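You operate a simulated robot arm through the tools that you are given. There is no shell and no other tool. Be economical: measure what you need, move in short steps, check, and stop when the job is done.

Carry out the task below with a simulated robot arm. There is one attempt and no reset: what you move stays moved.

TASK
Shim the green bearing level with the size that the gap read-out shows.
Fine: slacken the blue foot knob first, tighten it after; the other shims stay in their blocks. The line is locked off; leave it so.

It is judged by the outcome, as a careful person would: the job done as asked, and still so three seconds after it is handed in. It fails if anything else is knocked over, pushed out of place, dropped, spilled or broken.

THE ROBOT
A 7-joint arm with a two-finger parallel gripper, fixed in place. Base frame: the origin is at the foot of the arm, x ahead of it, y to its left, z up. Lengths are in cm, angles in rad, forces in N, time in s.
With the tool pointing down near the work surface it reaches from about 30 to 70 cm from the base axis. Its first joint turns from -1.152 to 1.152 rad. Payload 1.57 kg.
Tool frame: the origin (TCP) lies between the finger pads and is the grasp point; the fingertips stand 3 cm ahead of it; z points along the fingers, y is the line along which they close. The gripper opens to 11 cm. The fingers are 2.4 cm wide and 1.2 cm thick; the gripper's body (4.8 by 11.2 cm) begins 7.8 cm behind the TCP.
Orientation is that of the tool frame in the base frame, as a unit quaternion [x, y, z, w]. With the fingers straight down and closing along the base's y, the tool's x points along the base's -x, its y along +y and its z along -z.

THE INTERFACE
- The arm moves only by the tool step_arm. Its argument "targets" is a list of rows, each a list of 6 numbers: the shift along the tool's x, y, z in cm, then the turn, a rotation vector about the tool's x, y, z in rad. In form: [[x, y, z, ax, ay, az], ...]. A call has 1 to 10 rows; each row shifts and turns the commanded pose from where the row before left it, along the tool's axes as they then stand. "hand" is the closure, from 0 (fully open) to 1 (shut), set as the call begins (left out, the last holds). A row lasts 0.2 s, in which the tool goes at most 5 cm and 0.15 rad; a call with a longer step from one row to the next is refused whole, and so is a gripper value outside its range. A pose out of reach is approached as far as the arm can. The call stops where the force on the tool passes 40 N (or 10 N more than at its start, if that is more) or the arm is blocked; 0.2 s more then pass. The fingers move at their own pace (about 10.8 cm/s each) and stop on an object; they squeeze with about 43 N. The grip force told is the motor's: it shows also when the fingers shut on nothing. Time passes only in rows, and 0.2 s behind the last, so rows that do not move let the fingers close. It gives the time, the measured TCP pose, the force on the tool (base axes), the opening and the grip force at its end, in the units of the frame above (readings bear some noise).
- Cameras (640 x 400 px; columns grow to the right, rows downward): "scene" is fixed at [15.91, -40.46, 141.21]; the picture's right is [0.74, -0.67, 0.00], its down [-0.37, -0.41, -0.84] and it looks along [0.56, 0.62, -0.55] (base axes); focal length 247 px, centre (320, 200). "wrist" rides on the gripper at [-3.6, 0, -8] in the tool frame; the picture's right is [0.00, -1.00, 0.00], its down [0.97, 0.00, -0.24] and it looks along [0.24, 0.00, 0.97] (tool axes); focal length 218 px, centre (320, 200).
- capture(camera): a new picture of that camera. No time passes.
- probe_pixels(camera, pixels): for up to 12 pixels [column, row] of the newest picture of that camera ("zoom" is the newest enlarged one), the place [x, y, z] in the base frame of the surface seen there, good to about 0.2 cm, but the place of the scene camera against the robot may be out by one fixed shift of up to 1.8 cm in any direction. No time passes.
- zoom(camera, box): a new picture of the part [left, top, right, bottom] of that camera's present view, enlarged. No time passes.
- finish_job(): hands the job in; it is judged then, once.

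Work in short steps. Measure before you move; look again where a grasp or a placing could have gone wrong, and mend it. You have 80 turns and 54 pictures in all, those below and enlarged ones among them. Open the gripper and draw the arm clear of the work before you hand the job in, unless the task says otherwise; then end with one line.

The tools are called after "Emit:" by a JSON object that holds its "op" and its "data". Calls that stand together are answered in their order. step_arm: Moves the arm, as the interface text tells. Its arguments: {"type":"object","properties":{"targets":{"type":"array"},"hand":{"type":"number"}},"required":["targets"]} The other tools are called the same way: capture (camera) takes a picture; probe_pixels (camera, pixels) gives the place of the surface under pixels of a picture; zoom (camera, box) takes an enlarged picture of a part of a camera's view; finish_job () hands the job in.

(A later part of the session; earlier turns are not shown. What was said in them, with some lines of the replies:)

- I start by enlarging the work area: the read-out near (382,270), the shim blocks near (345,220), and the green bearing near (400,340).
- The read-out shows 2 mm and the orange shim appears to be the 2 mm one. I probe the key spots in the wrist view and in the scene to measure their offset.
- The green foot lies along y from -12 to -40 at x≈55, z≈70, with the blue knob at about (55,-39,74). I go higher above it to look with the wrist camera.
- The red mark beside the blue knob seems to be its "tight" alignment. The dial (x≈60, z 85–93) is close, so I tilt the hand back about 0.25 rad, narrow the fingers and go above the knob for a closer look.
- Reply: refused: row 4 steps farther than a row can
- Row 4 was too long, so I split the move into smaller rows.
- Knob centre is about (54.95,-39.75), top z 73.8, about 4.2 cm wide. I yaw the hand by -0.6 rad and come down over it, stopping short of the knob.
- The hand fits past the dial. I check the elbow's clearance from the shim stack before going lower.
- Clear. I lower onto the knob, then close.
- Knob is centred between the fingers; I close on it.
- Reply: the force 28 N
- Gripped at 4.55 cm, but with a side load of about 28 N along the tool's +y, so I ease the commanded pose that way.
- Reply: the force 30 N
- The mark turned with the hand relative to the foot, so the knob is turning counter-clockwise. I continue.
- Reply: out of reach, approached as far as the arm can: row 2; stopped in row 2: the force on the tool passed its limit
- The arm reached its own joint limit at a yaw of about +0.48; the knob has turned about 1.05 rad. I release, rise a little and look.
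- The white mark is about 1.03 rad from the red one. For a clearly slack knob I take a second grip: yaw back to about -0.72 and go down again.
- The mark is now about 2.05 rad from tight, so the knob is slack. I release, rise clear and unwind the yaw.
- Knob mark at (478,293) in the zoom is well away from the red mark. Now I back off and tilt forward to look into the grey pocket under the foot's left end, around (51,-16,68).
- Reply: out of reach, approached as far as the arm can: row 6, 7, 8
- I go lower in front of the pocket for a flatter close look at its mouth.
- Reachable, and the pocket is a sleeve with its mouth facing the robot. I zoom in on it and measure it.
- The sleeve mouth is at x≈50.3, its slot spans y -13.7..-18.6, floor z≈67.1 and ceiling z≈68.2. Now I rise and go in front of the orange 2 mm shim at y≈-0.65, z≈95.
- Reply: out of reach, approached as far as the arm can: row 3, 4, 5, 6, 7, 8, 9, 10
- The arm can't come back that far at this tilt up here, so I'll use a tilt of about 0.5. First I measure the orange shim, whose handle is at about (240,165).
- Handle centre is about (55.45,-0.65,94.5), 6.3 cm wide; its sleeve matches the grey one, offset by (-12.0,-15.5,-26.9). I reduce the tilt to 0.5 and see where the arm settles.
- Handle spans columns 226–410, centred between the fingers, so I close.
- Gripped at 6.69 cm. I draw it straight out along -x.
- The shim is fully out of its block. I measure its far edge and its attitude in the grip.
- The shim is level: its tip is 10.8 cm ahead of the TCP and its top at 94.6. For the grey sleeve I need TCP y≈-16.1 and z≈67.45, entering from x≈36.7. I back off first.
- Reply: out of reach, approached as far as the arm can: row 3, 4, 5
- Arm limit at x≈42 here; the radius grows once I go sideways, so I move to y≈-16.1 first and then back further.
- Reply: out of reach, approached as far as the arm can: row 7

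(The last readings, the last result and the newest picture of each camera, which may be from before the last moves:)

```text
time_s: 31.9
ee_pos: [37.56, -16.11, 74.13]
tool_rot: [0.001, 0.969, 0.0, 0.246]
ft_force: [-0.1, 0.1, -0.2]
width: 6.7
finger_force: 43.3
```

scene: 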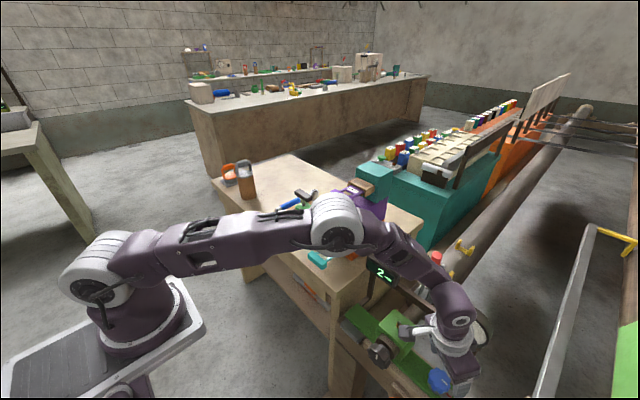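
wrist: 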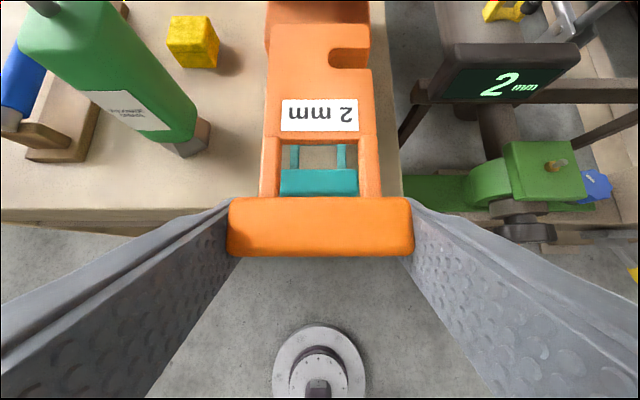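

Emit:
{"op": "step_arm", "data": {"targets": [[1.6, 0, 2.93, 0, 0, 0], [1.6, 0, 2.93, 0, 0, 0], [0, 0, 0, 0, 0, 0]]}}

Emit:
{"op": "capture", "data": {"camera": "wrist"}}

Emit:
{"op": "zoom", "data": {"camera": "scene", "box": [260, 280, 420, 400]}}

```text
time_s: 32.7
ee_pos: [37.49, -15.98, 67.38]
tool_rot: [0.0, 0.969, 0.0, 0.246]
ft_force: [-0.6, -0.1, -0.1]
width: 6.7
finger_force: 42.8
```

```text
13 pictures are left
```

wrist: 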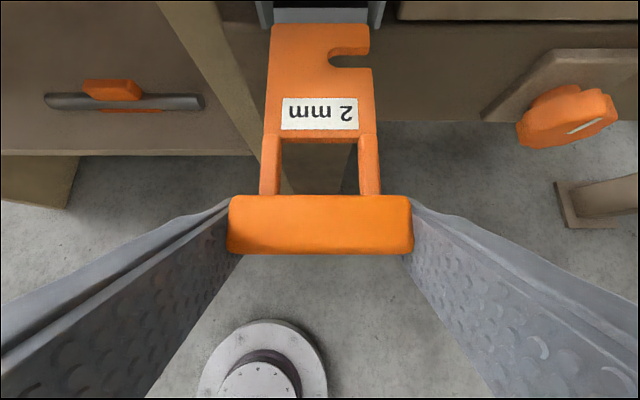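

```text
3.33 times, centred on (340, 340) of scene
```

zoom: 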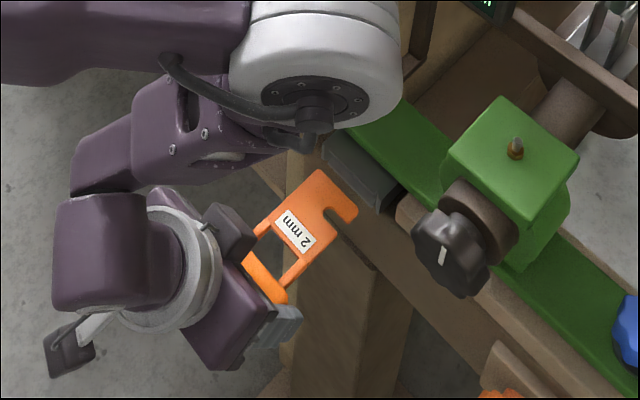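

Shim (columns 271–370) lines up with the sleeve mouth (cheeks 258–383). I check the heights.

Emit:
{"op": "zoom", "data": {"camera": "wrist", "box": [240, 0, 400, 60]}}

Emit:
{"op": "probe_pixels", "data": {"camera": "wrist", "pixels": [[320, 30], [280, 30], [320, 90], [320, 14], [320, 4], [261, 12], [379, 12], [320, 20], [275, 60], [370, 85]]}}

```text
4.00 times, centred on (320, 30) of wrist
```

zoom: 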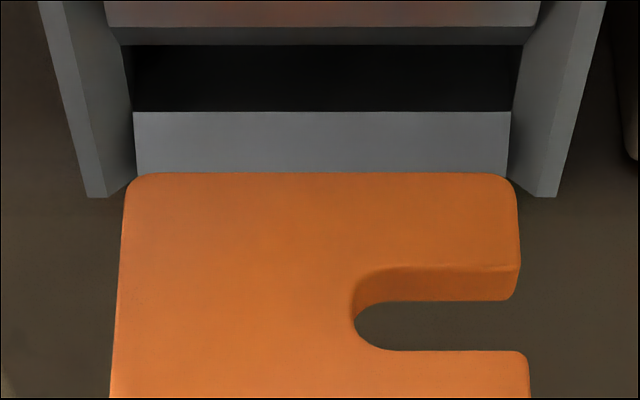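

```text
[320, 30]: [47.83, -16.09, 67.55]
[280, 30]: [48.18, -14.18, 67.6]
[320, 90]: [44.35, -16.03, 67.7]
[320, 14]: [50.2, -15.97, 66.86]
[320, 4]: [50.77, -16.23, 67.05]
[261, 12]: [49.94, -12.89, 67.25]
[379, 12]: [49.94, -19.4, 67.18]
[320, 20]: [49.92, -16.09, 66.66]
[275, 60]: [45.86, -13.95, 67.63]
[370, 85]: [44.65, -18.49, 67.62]
```

Aligned sideways, and the plate top is 67.6. I raise 0.1 cm and feed it in slowly along +x.

Emit:
{"op": "step_arm", "data": {"targets": [[-0.05, 0, -0.09, 0, 0, 0], [-0.615, 0, 0.335, 0, 0, 0], [-0.615, 0, 0.335, 0, 0, 0], [-0.615, 0, 0.335, 0, 0, 0], [-0.615, 0, 0.335, 0, 0, 0]]}}

Emit:
{"op": "zoom", "data": {"camera": "wrist", "box": [220, 0, 420, 120]}}

```text
time_s: 33.9
ee_pos: [40.21, -16.01, 67.62]
tool_rot: [0.0, 0.969, 0.001, 0.247]
ft_force: [-1.5, 0.4, -0.9]
width: 6.68
finger_force: 43.2
```

```text
3.20 times, centred on (320, 60) of wrist
```

zoom: 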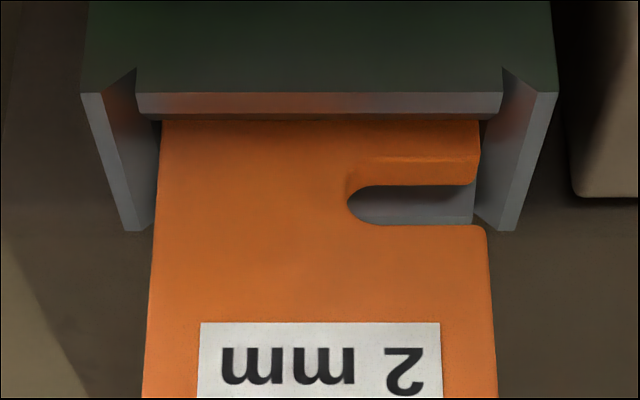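

It's entering cleanly with little force. I continue to the fully seated depth, TCP x≈43.1.

Emit:
{"op": "step_arm", "data": {"targets": [[-0.615, 0, 0.335, 0, 0, 0], [-0.615, 0, 0.335, 0, 0, 0], [-0.615, 0, 0.335, 0, 0, 0], [-0.615, 0, 0.335, 0, 0, 0]]}}

Emit:
{"op": "zoom", "data": {"camera": "wrist", "box": [160, 0, 480, 270]}}

```text
time_s: 34.9
ee_pos: [42.68, -16.19, 67.55]
tool_rot: [0.001, 0.97, 0.001, 0.243]
ft_force: [-26.1, 2.5, 10.6]
width: 6.72
finger_force: 43.2
```

```text
1.48 times, centred on (320, 135) of wrist
```

zoom: 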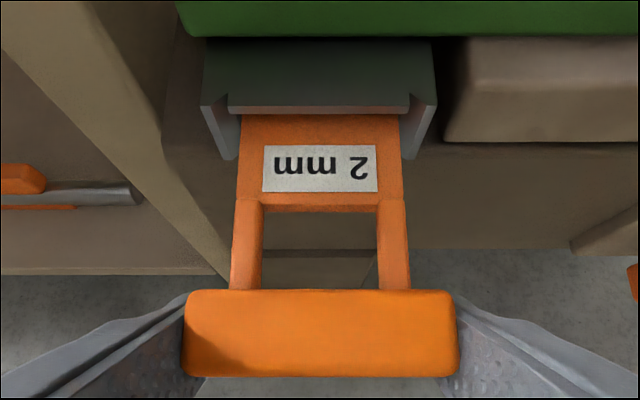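

Force rose to 26 N at x=42.7, so I compare the seating depth with that in the wooden block, where the label sat 1.55 cm from the mouth.

Emit:
{"op": "probe_pixels", "data": {"camera": "zoom", "pixels": [[320, 168], [320, 100], [320, 125], [320, 300], [320, 350], [320, 60], [320, 30], [250, 200], [390, 200]]}}

```text
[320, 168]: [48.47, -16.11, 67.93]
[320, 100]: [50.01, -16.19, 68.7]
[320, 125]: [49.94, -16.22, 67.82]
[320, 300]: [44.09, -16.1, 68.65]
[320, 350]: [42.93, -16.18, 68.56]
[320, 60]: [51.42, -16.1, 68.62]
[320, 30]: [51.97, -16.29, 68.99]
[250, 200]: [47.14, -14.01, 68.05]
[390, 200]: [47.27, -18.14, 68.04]
```

The depth matches the seated position. The handle end is slightly high, so I lower by 0.15 cm and press once more.

Emit:
{"op": "step_arm", "data": {"targets": [[0.07, 0, 0.13, 0, 0, 0], [-0.09, 0, 0.05, 0, 0, 0], [0, 0, 0, 0, 0, 0]]}}

```text
time_s: 35.3
ee_pos: [42.81, -16.1, 67.49]
tool_rot: [0.0, 0.97, 0.001, 0.243]
ft_force: [-9.5, 1.6, 17.1]
width: 6.7
finger_force: 43.0
stopped in row 2: the force on the tool passed its limit (the readings are from after the stop); the commanded pose is now the measured one
```

It's hard against the stop. I release and withdraw back along the fingers.

Emit:
{"op": "step_arm", "data": {"targets": [[0, 0, 0, 0, 0, 0], [0, 0, 0, 0, 0, 0], [0, 0, -2, 0, 0, 0], [0, 0, -3, 0, 0, 0], [0, 0, -4, 0, 0, 0]], "hand": 0.22}}

Emit:
{"op": "capture", "data": {"camera": "wrist"}}

```text
time_s: 36.5
ee_pos: [38.49, -16.04, 75.37]
tool_rot: [0.0, 0.97, 0.001, 0.244]
ft_force: [0.1, 0.1, -0.1]
width: 8.58
finger_force: 0.1
```

```text
8 pictures are left
```

wrist: 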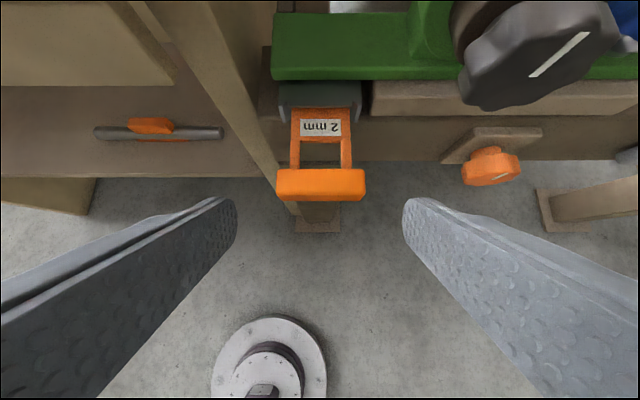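

Emit:
{"op": "probe_pixels", "data": {"camera": "wrist", "pixels": [[320, 128], [320, 105], [320, 176], [320, 190], [297, 145], [345, 145], [320, 92], [340, 65]]}}

```text
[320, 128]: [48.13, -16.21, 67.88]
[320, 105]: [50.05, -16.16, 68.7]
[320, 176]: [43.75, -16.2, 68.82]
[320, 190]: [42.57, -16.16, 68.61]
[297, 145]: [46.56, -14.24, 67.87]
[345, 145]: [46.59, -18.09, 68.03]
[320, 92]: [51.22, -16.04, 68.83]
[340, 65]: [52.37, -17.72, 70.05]
```

Emit:
{"op": "zoom", "data": {"camera": "wrist", "box": [270, 60, 370, 210]}}

```text
2.67 times, centred on (320, 135) of wrist
```

zoom: 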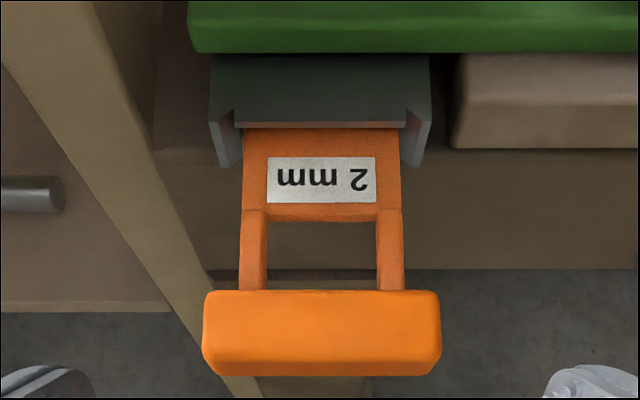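

Emit:
{"op": "probe_pixels", "data": {"camera": "zoom", "pixels": [[320, 160], [320, 199], [320, 212], [320, 180], [320, 118], [320, 135], [320, 296], [290, 180], [350, 180], [290, 118], [350, 118]]}}

```text
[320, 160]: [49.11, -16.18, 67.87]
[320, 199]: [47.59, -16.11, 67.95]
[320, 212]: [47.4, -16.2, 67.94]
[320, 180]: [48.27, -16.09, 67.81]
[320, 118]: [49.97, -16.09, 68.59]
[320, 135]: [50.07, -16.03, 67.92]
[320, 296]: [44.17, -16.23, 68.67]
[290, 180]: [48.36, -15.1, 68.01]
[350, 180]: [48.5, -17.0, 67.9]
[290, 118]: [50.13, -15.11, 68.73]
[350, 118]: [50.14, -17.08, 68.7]
```

The 2 mm shim lies level in the sleeve, seated to the stop. Now I go back over the blue knob to tighten it: first up, then across.

Emit:
{"op": "step_arm", "data": {"targets": [[-2.8, 0, -3.49, 0, 0, 0], [-2.8, 0, -3.49, 0, 0, 0], [-2.8, 0, -3.49, 0, 0, 0], [-2.8, 0, -3.49, 0, 0, 0], [-2.8, 0, -3.49, 0, 0, 0], [0, -4.7, 0, 0, 0.08, 0], [0, -4.7, 0, 0, 0.08, 0], [0, -4.7, 0, 0, 0.08, 0], [-2, -4.4, 0.5, 0, 0, 0], [-2, -4.4, 0.5, 0, 0, 0]], "hand": 0.3}}

```text
time_s: 38.7
ee_pos: [46.77, -39.03, 97.61]
tool_rot: [0.001, 0.992, 0.001, 0.125]
ft_force: [0.1, 0.4, -0.4]
width: 7.7
finger_force: 0.0
```

Emit:
{"op": "step_arm", "data": {"targets": [[-3.77, -0.3, 0.96, 0, 0, 0], [-3.77, -0.3, 0.96, 0, 0, 0], [0, 0, 0, -0.037, 0, -0.145], [0, 0, 0, -0.037, 0, -0.145], [0, 0, 0, -0.025, 0, -0.097], [0.96, 0, 3.76, 0, 0, 0], [0.96, 0, 3.76, 0, 0, 0], [0.96, 0, 3.76, 0, 0, 0], [0.96, 0, 3.76, 0, 0, 0], [0.96, 0, 3.76, 0, 0, 0]]}}

Emit:
{"op": "capture", "data": {"camera": "wrist"}}

```text
time_s: 40.9
ee_pos: [54.45, -39.49, 78.27]
tool_rot: [-0.196, 0.972, 0.026, 0.125]
ft_force: [0.8, -0.5, 0.3]
width: 7.7
finger_force: 0.0
```

```text
6 pictures are left
```

wrist: 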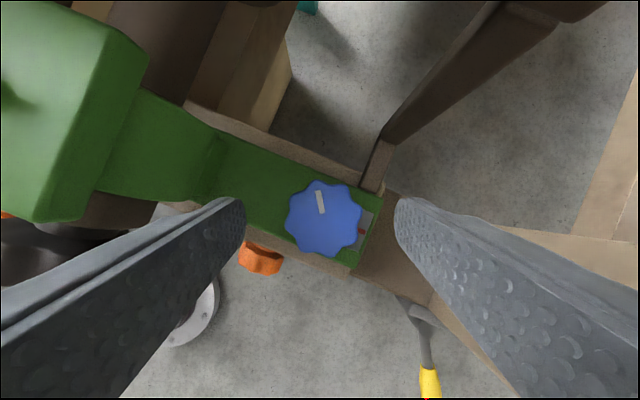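

Knob is centred; I lower, grip, and turn clockwise about 1.05 rad.

Emit:
{"op": "step_arm", "data": {"targets": [[0.49, -0.08, 1.92, 0, 0, 0], [0.49, -0.08, 1.92, 0, 0, 0]]}}

Emit:
{"op": "step_arm", "data": {"targets": [[0, 0, 0, 0, 0, 0], [0, 0, 0, 0, 0, 0], [0, 0, 0, 0, 0, 0]], "hand": 1}}

Emit:
{"op": "step_arm", "data": {"targets": [[0, 0.06, 0, 0.037, 0, 0.145], [0, 0.06, 0, 0.037, 0, 0.145], [0, 0.06, 0, 0.037, 0, 0.145], [0, 0.06, 0, 0.037, 0, 0.145], [0, 0.06, 0, 0.037, 0, 0.145], [0, 0.06, 0, 0.037, 0, 0.145], [0, 0.06, 0, 0.037, 0, 0.145]]}}

```text
time_s: 41.5
ee_pos: [54.63, -39.89, 74.14]
tool_rot: [-0.196, 0.973, 0.024, 0.123]
ft_force: [-0.2, 0.0, 1.0]
width: 7.72
finger_force: 0.1
```

```text
time_s: 42.3
ee_pos: [54.71, -39.64, 74.17]
tool_rot: [-0.196, 0.972, 0.027, 0.122]
ft_force: [-7.7, 8.4, 2.2]
width: 4.48
finger_force: 45.1
```

```text
time_s: 43.9
ee_pos: [54.73, -39.22, 74.1]
tool_rot: [0.317, 0.94, -0.038, 0.119]
ft_force: [-11.4, 19.5, 21.9]
width: 4.43
finger_force: 44.7
```

Turned about 1.05 rad. I release, rise, unwind and grip again for the rest.

Emit:
{"op": "step_arm", "data": {"targets": [[0, 0, 0, 0, 0, 0], [0, 0, 0, 0, 0, 0], [-1.2, 0, -4.7, 0, 0, 0], [0, 0, 0, -0.037, 0, -0.145], [0, 0, 0, -0.037, 0, -0.145], [0, 0, 0, -0.037, 0, -0.145], [0, 0, 0, -0.037, 0, -0.145], [0, 0, 0, -0.037, 0, -0.145], [0, 0, 0, -0.037, 0, -0.145], [0, 0, 0, -0.037, 0, -0.145]], "hand": 0.3}}

Emit:
{"op": "capture", "data": {"camera": "wrist"}}

```text
time_s: 46.1
ee_pos: [54.71, -39.41, 78.94]
tool_rot: [-0.198, 0.972, 0.026, 0.123]
ft_force: [0.0, 0.1, -0.1]
width: 7.7
finger_force: 0.1
```

```text
5 pictures are left
```

wrist: 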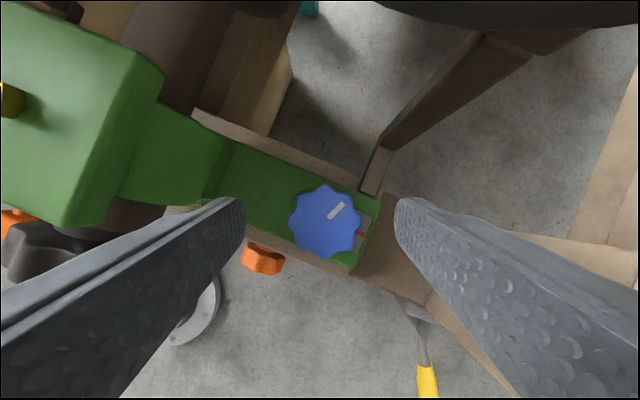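

Remaining angle to the red mark is about 1.08 rad. I grip again and turn it home.

Emit:
{"op": "step_arm", "data": {"targets": [[0.7, -0.02, 2.26, 0, 0, 0], [0.7, -0.02, 2.26, 0, 0, 0]]}}

Emit:
{"op": "step_arm", "data": {"targets": [[0, 0, 0, 0, 0, 0], [0, 0, 0, 0, 0, 0], [0, 0, 0, 0, 0, 0]], "hand": 1}}

Emit:
{"op": "step_arm", "data": {"targets": [[0, 0.06, 0, 0.037, 0, 0.145], [0, 0.06, 0, 0.037, 0, 0.145], [0, 0.06, 0, 0.037, 0, 0.145], [0, 0.06, 0, 0.037, 0, 0.145], [0, 0.06, 0, 0.037, 0, 0.145], [0, 0.06, 0, 0.037, 0, 0.145], [0, 0.06, 0, 0.037, 0, 0.145], [0, 0.02, 0, 0.012, 0, 0.048]]}}

Emit:
{"op": "capture", "data": {"camera": "wrist"}}

```text
time_s: 46.7
ee_pos: [54.4, -39.51, 74.2]
tool_rot: [-0.197, 0.972, 0.025, 0.123]
ft_force: [0.0, 0.4, -1.3]
width: 7.69
finger_force: 0.0
```

```text
time_s: 47.5
ee_pos: [54.43, -39.88, 74.18]
tool_rot: [-0.195, 0.973, 0.022, 0.124]
ft_force: [14.7, -27.8, -6.9]
width: 4.42
finger_force: 44.6
```

```text
time_s: 49.3
ee_pos: [54.46, -39.14, 74.37]
tool_rot: [0.341, 0.932, -0.042, 0.12]
ft_force: [6.9, -20.9, 12.8]
width: 4.41
finger_force: 44.9
```

```text
4 pictures are left
```

wrist: 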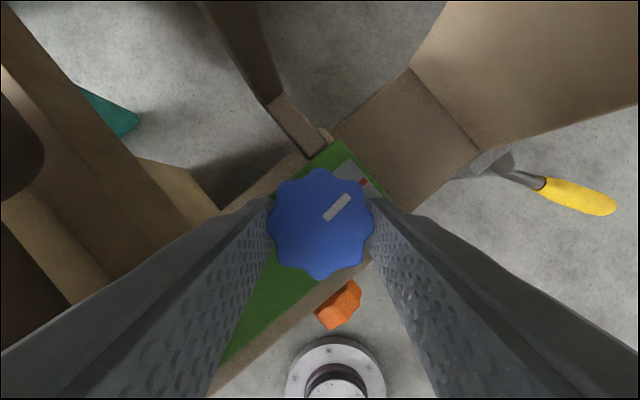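

The mark now points to the red mark. I nudge a little further to feel for the stop.

Emit:
{"op": "step_arm", "data": {"targets": [[0, 0.04, 0, 0.025, 0, 0.097], [0, 0, 0, 0, 0, 0]]}}

Emit:
{"op": "zoom", "data": {"camera": "wrist", "box": [240, 130, 400, 290]}}

```text
time_s: 49.9
ee_pos: [54.67, -39.12, 74.26]
tool_rot: [0.386, 0.914, -0.047, 0.117]
ft_force: [9.9, -23.0, 12.8]
width: 4.45
finger_force: 44.9
```

```text
2.50 times, centred on (320, 210) of wrist
```

zoom: 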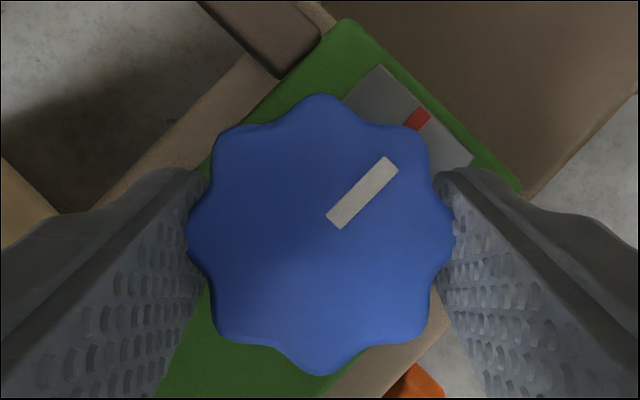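

The mark is aligned with the red mark. I release, rise straight up, unwind the yaw and draw back.

Emit:
{"op": "step_arm", "data": {"targets": [[0, 0, 0, 0, 0, 0], [0, 0, 0, 0, 0, 0], [-0.95, 0, -3.7, 0, 0, 0], [-1.1, 0, -4.4, -0.037, 0, -0.145], [-1.1, 0, -4.4, -0.037, 0, -0.145], [-1.1, 0, -4.4, -0.037, 0, -0.145], [-1.1, 0, -4.4, -0.037, 0, -0.145], [2, 0, -2, -0.037, 0, -0.145], [4, 0, -2, 0, 0, 0]], "hand": 0.3}}

Emit:
{"op": "step_arm", "data": {"targets": [[4, 0, -2, 0, 0, 0], [4, 0, -2, 0, 0, 0]]}}

Emit:
{"op": "zoom", "data": {"camera": "scene", "box": [300, 230, 500, 400]}}

```text
time_s: 51.9
ee_pos: [47.5, -38.12, 98.79]
tool_rot: [0.024, 0.992, -0.003, 0.125]
ft_force: [-1.0, -0.6, 0.6]
width: 7.67
finger_force: 0.0
```

```text
time_s: 52.5
ee_pos: [38.7, -37.77, 100.61]
tool_rot: [0.025, 0.992, -0.002, 0.126]
ft_force: [-0.5, -0.2, 1.4]
width: 7.72
finger_force: 0.0
```

```text
2.35 times, centred on (400, 315) of scene
```

zoom: 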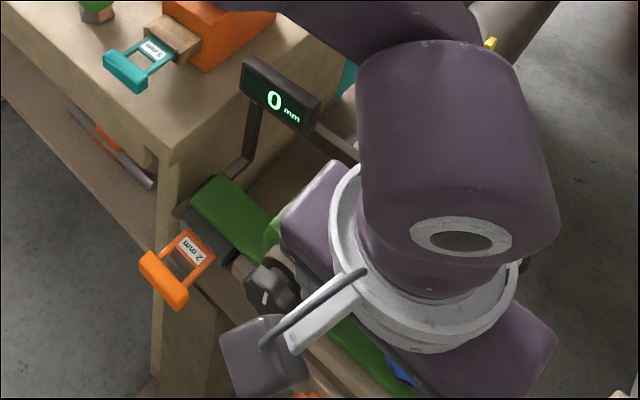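

The read-out now shows 0 mm. I draw the arm clear and check the knob and dial once more.

Emit:
{"op": "step_arm", "data": {"targets": [[0, 3.5, -3, 0, 0.12, 0], [0, 4, -3, 0, 0.12, 0], [0, 4, -3, 0, 0, 0], [0, 4, -3, 0, 0, 0], [0, 4, -3, 0, 0, 0]], "hand": 0}}

Emit:
{"op": "zoom", "data": {"camera": "scene", "box": [300, 230, 500, 400]}}

```text
time_s: 53.7
ee_pos: [38.49, -18.58, 115.2]
tool_rot: [0.026, 1.0, 0.001, 0.005]
ft_force: [0.1, -0.5, 0.5]
width: 11.01
finger_force: 0.0
```

```text
2.35 times, centred on (400, 315) of scene
```

zoom: 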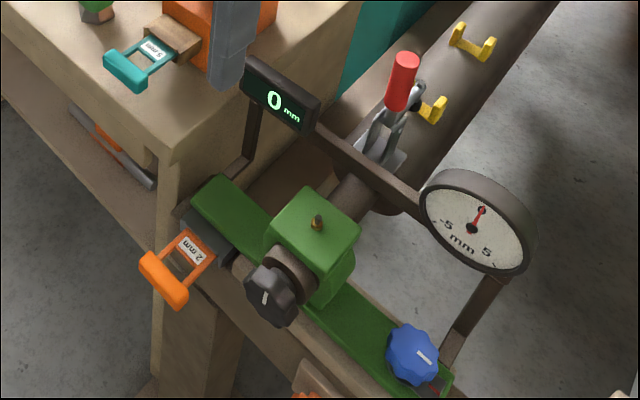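

The gap reads 0 mm, the blue knob points at its tight mark, the red lever is untouched and the arm is clear. I hand the job in.

Emit:
{"op": "finish_job", "data": {}}

```text
The job is handed in.
```

The green bearing is shimmed with the 2 mm shim and the gap read-out now shows 0 mm. The blue foot knob was slackened first and is tight again on its red mark, the 3 mm and 5 mm shims stayed in their blocks, and the line lock-off was left alone.
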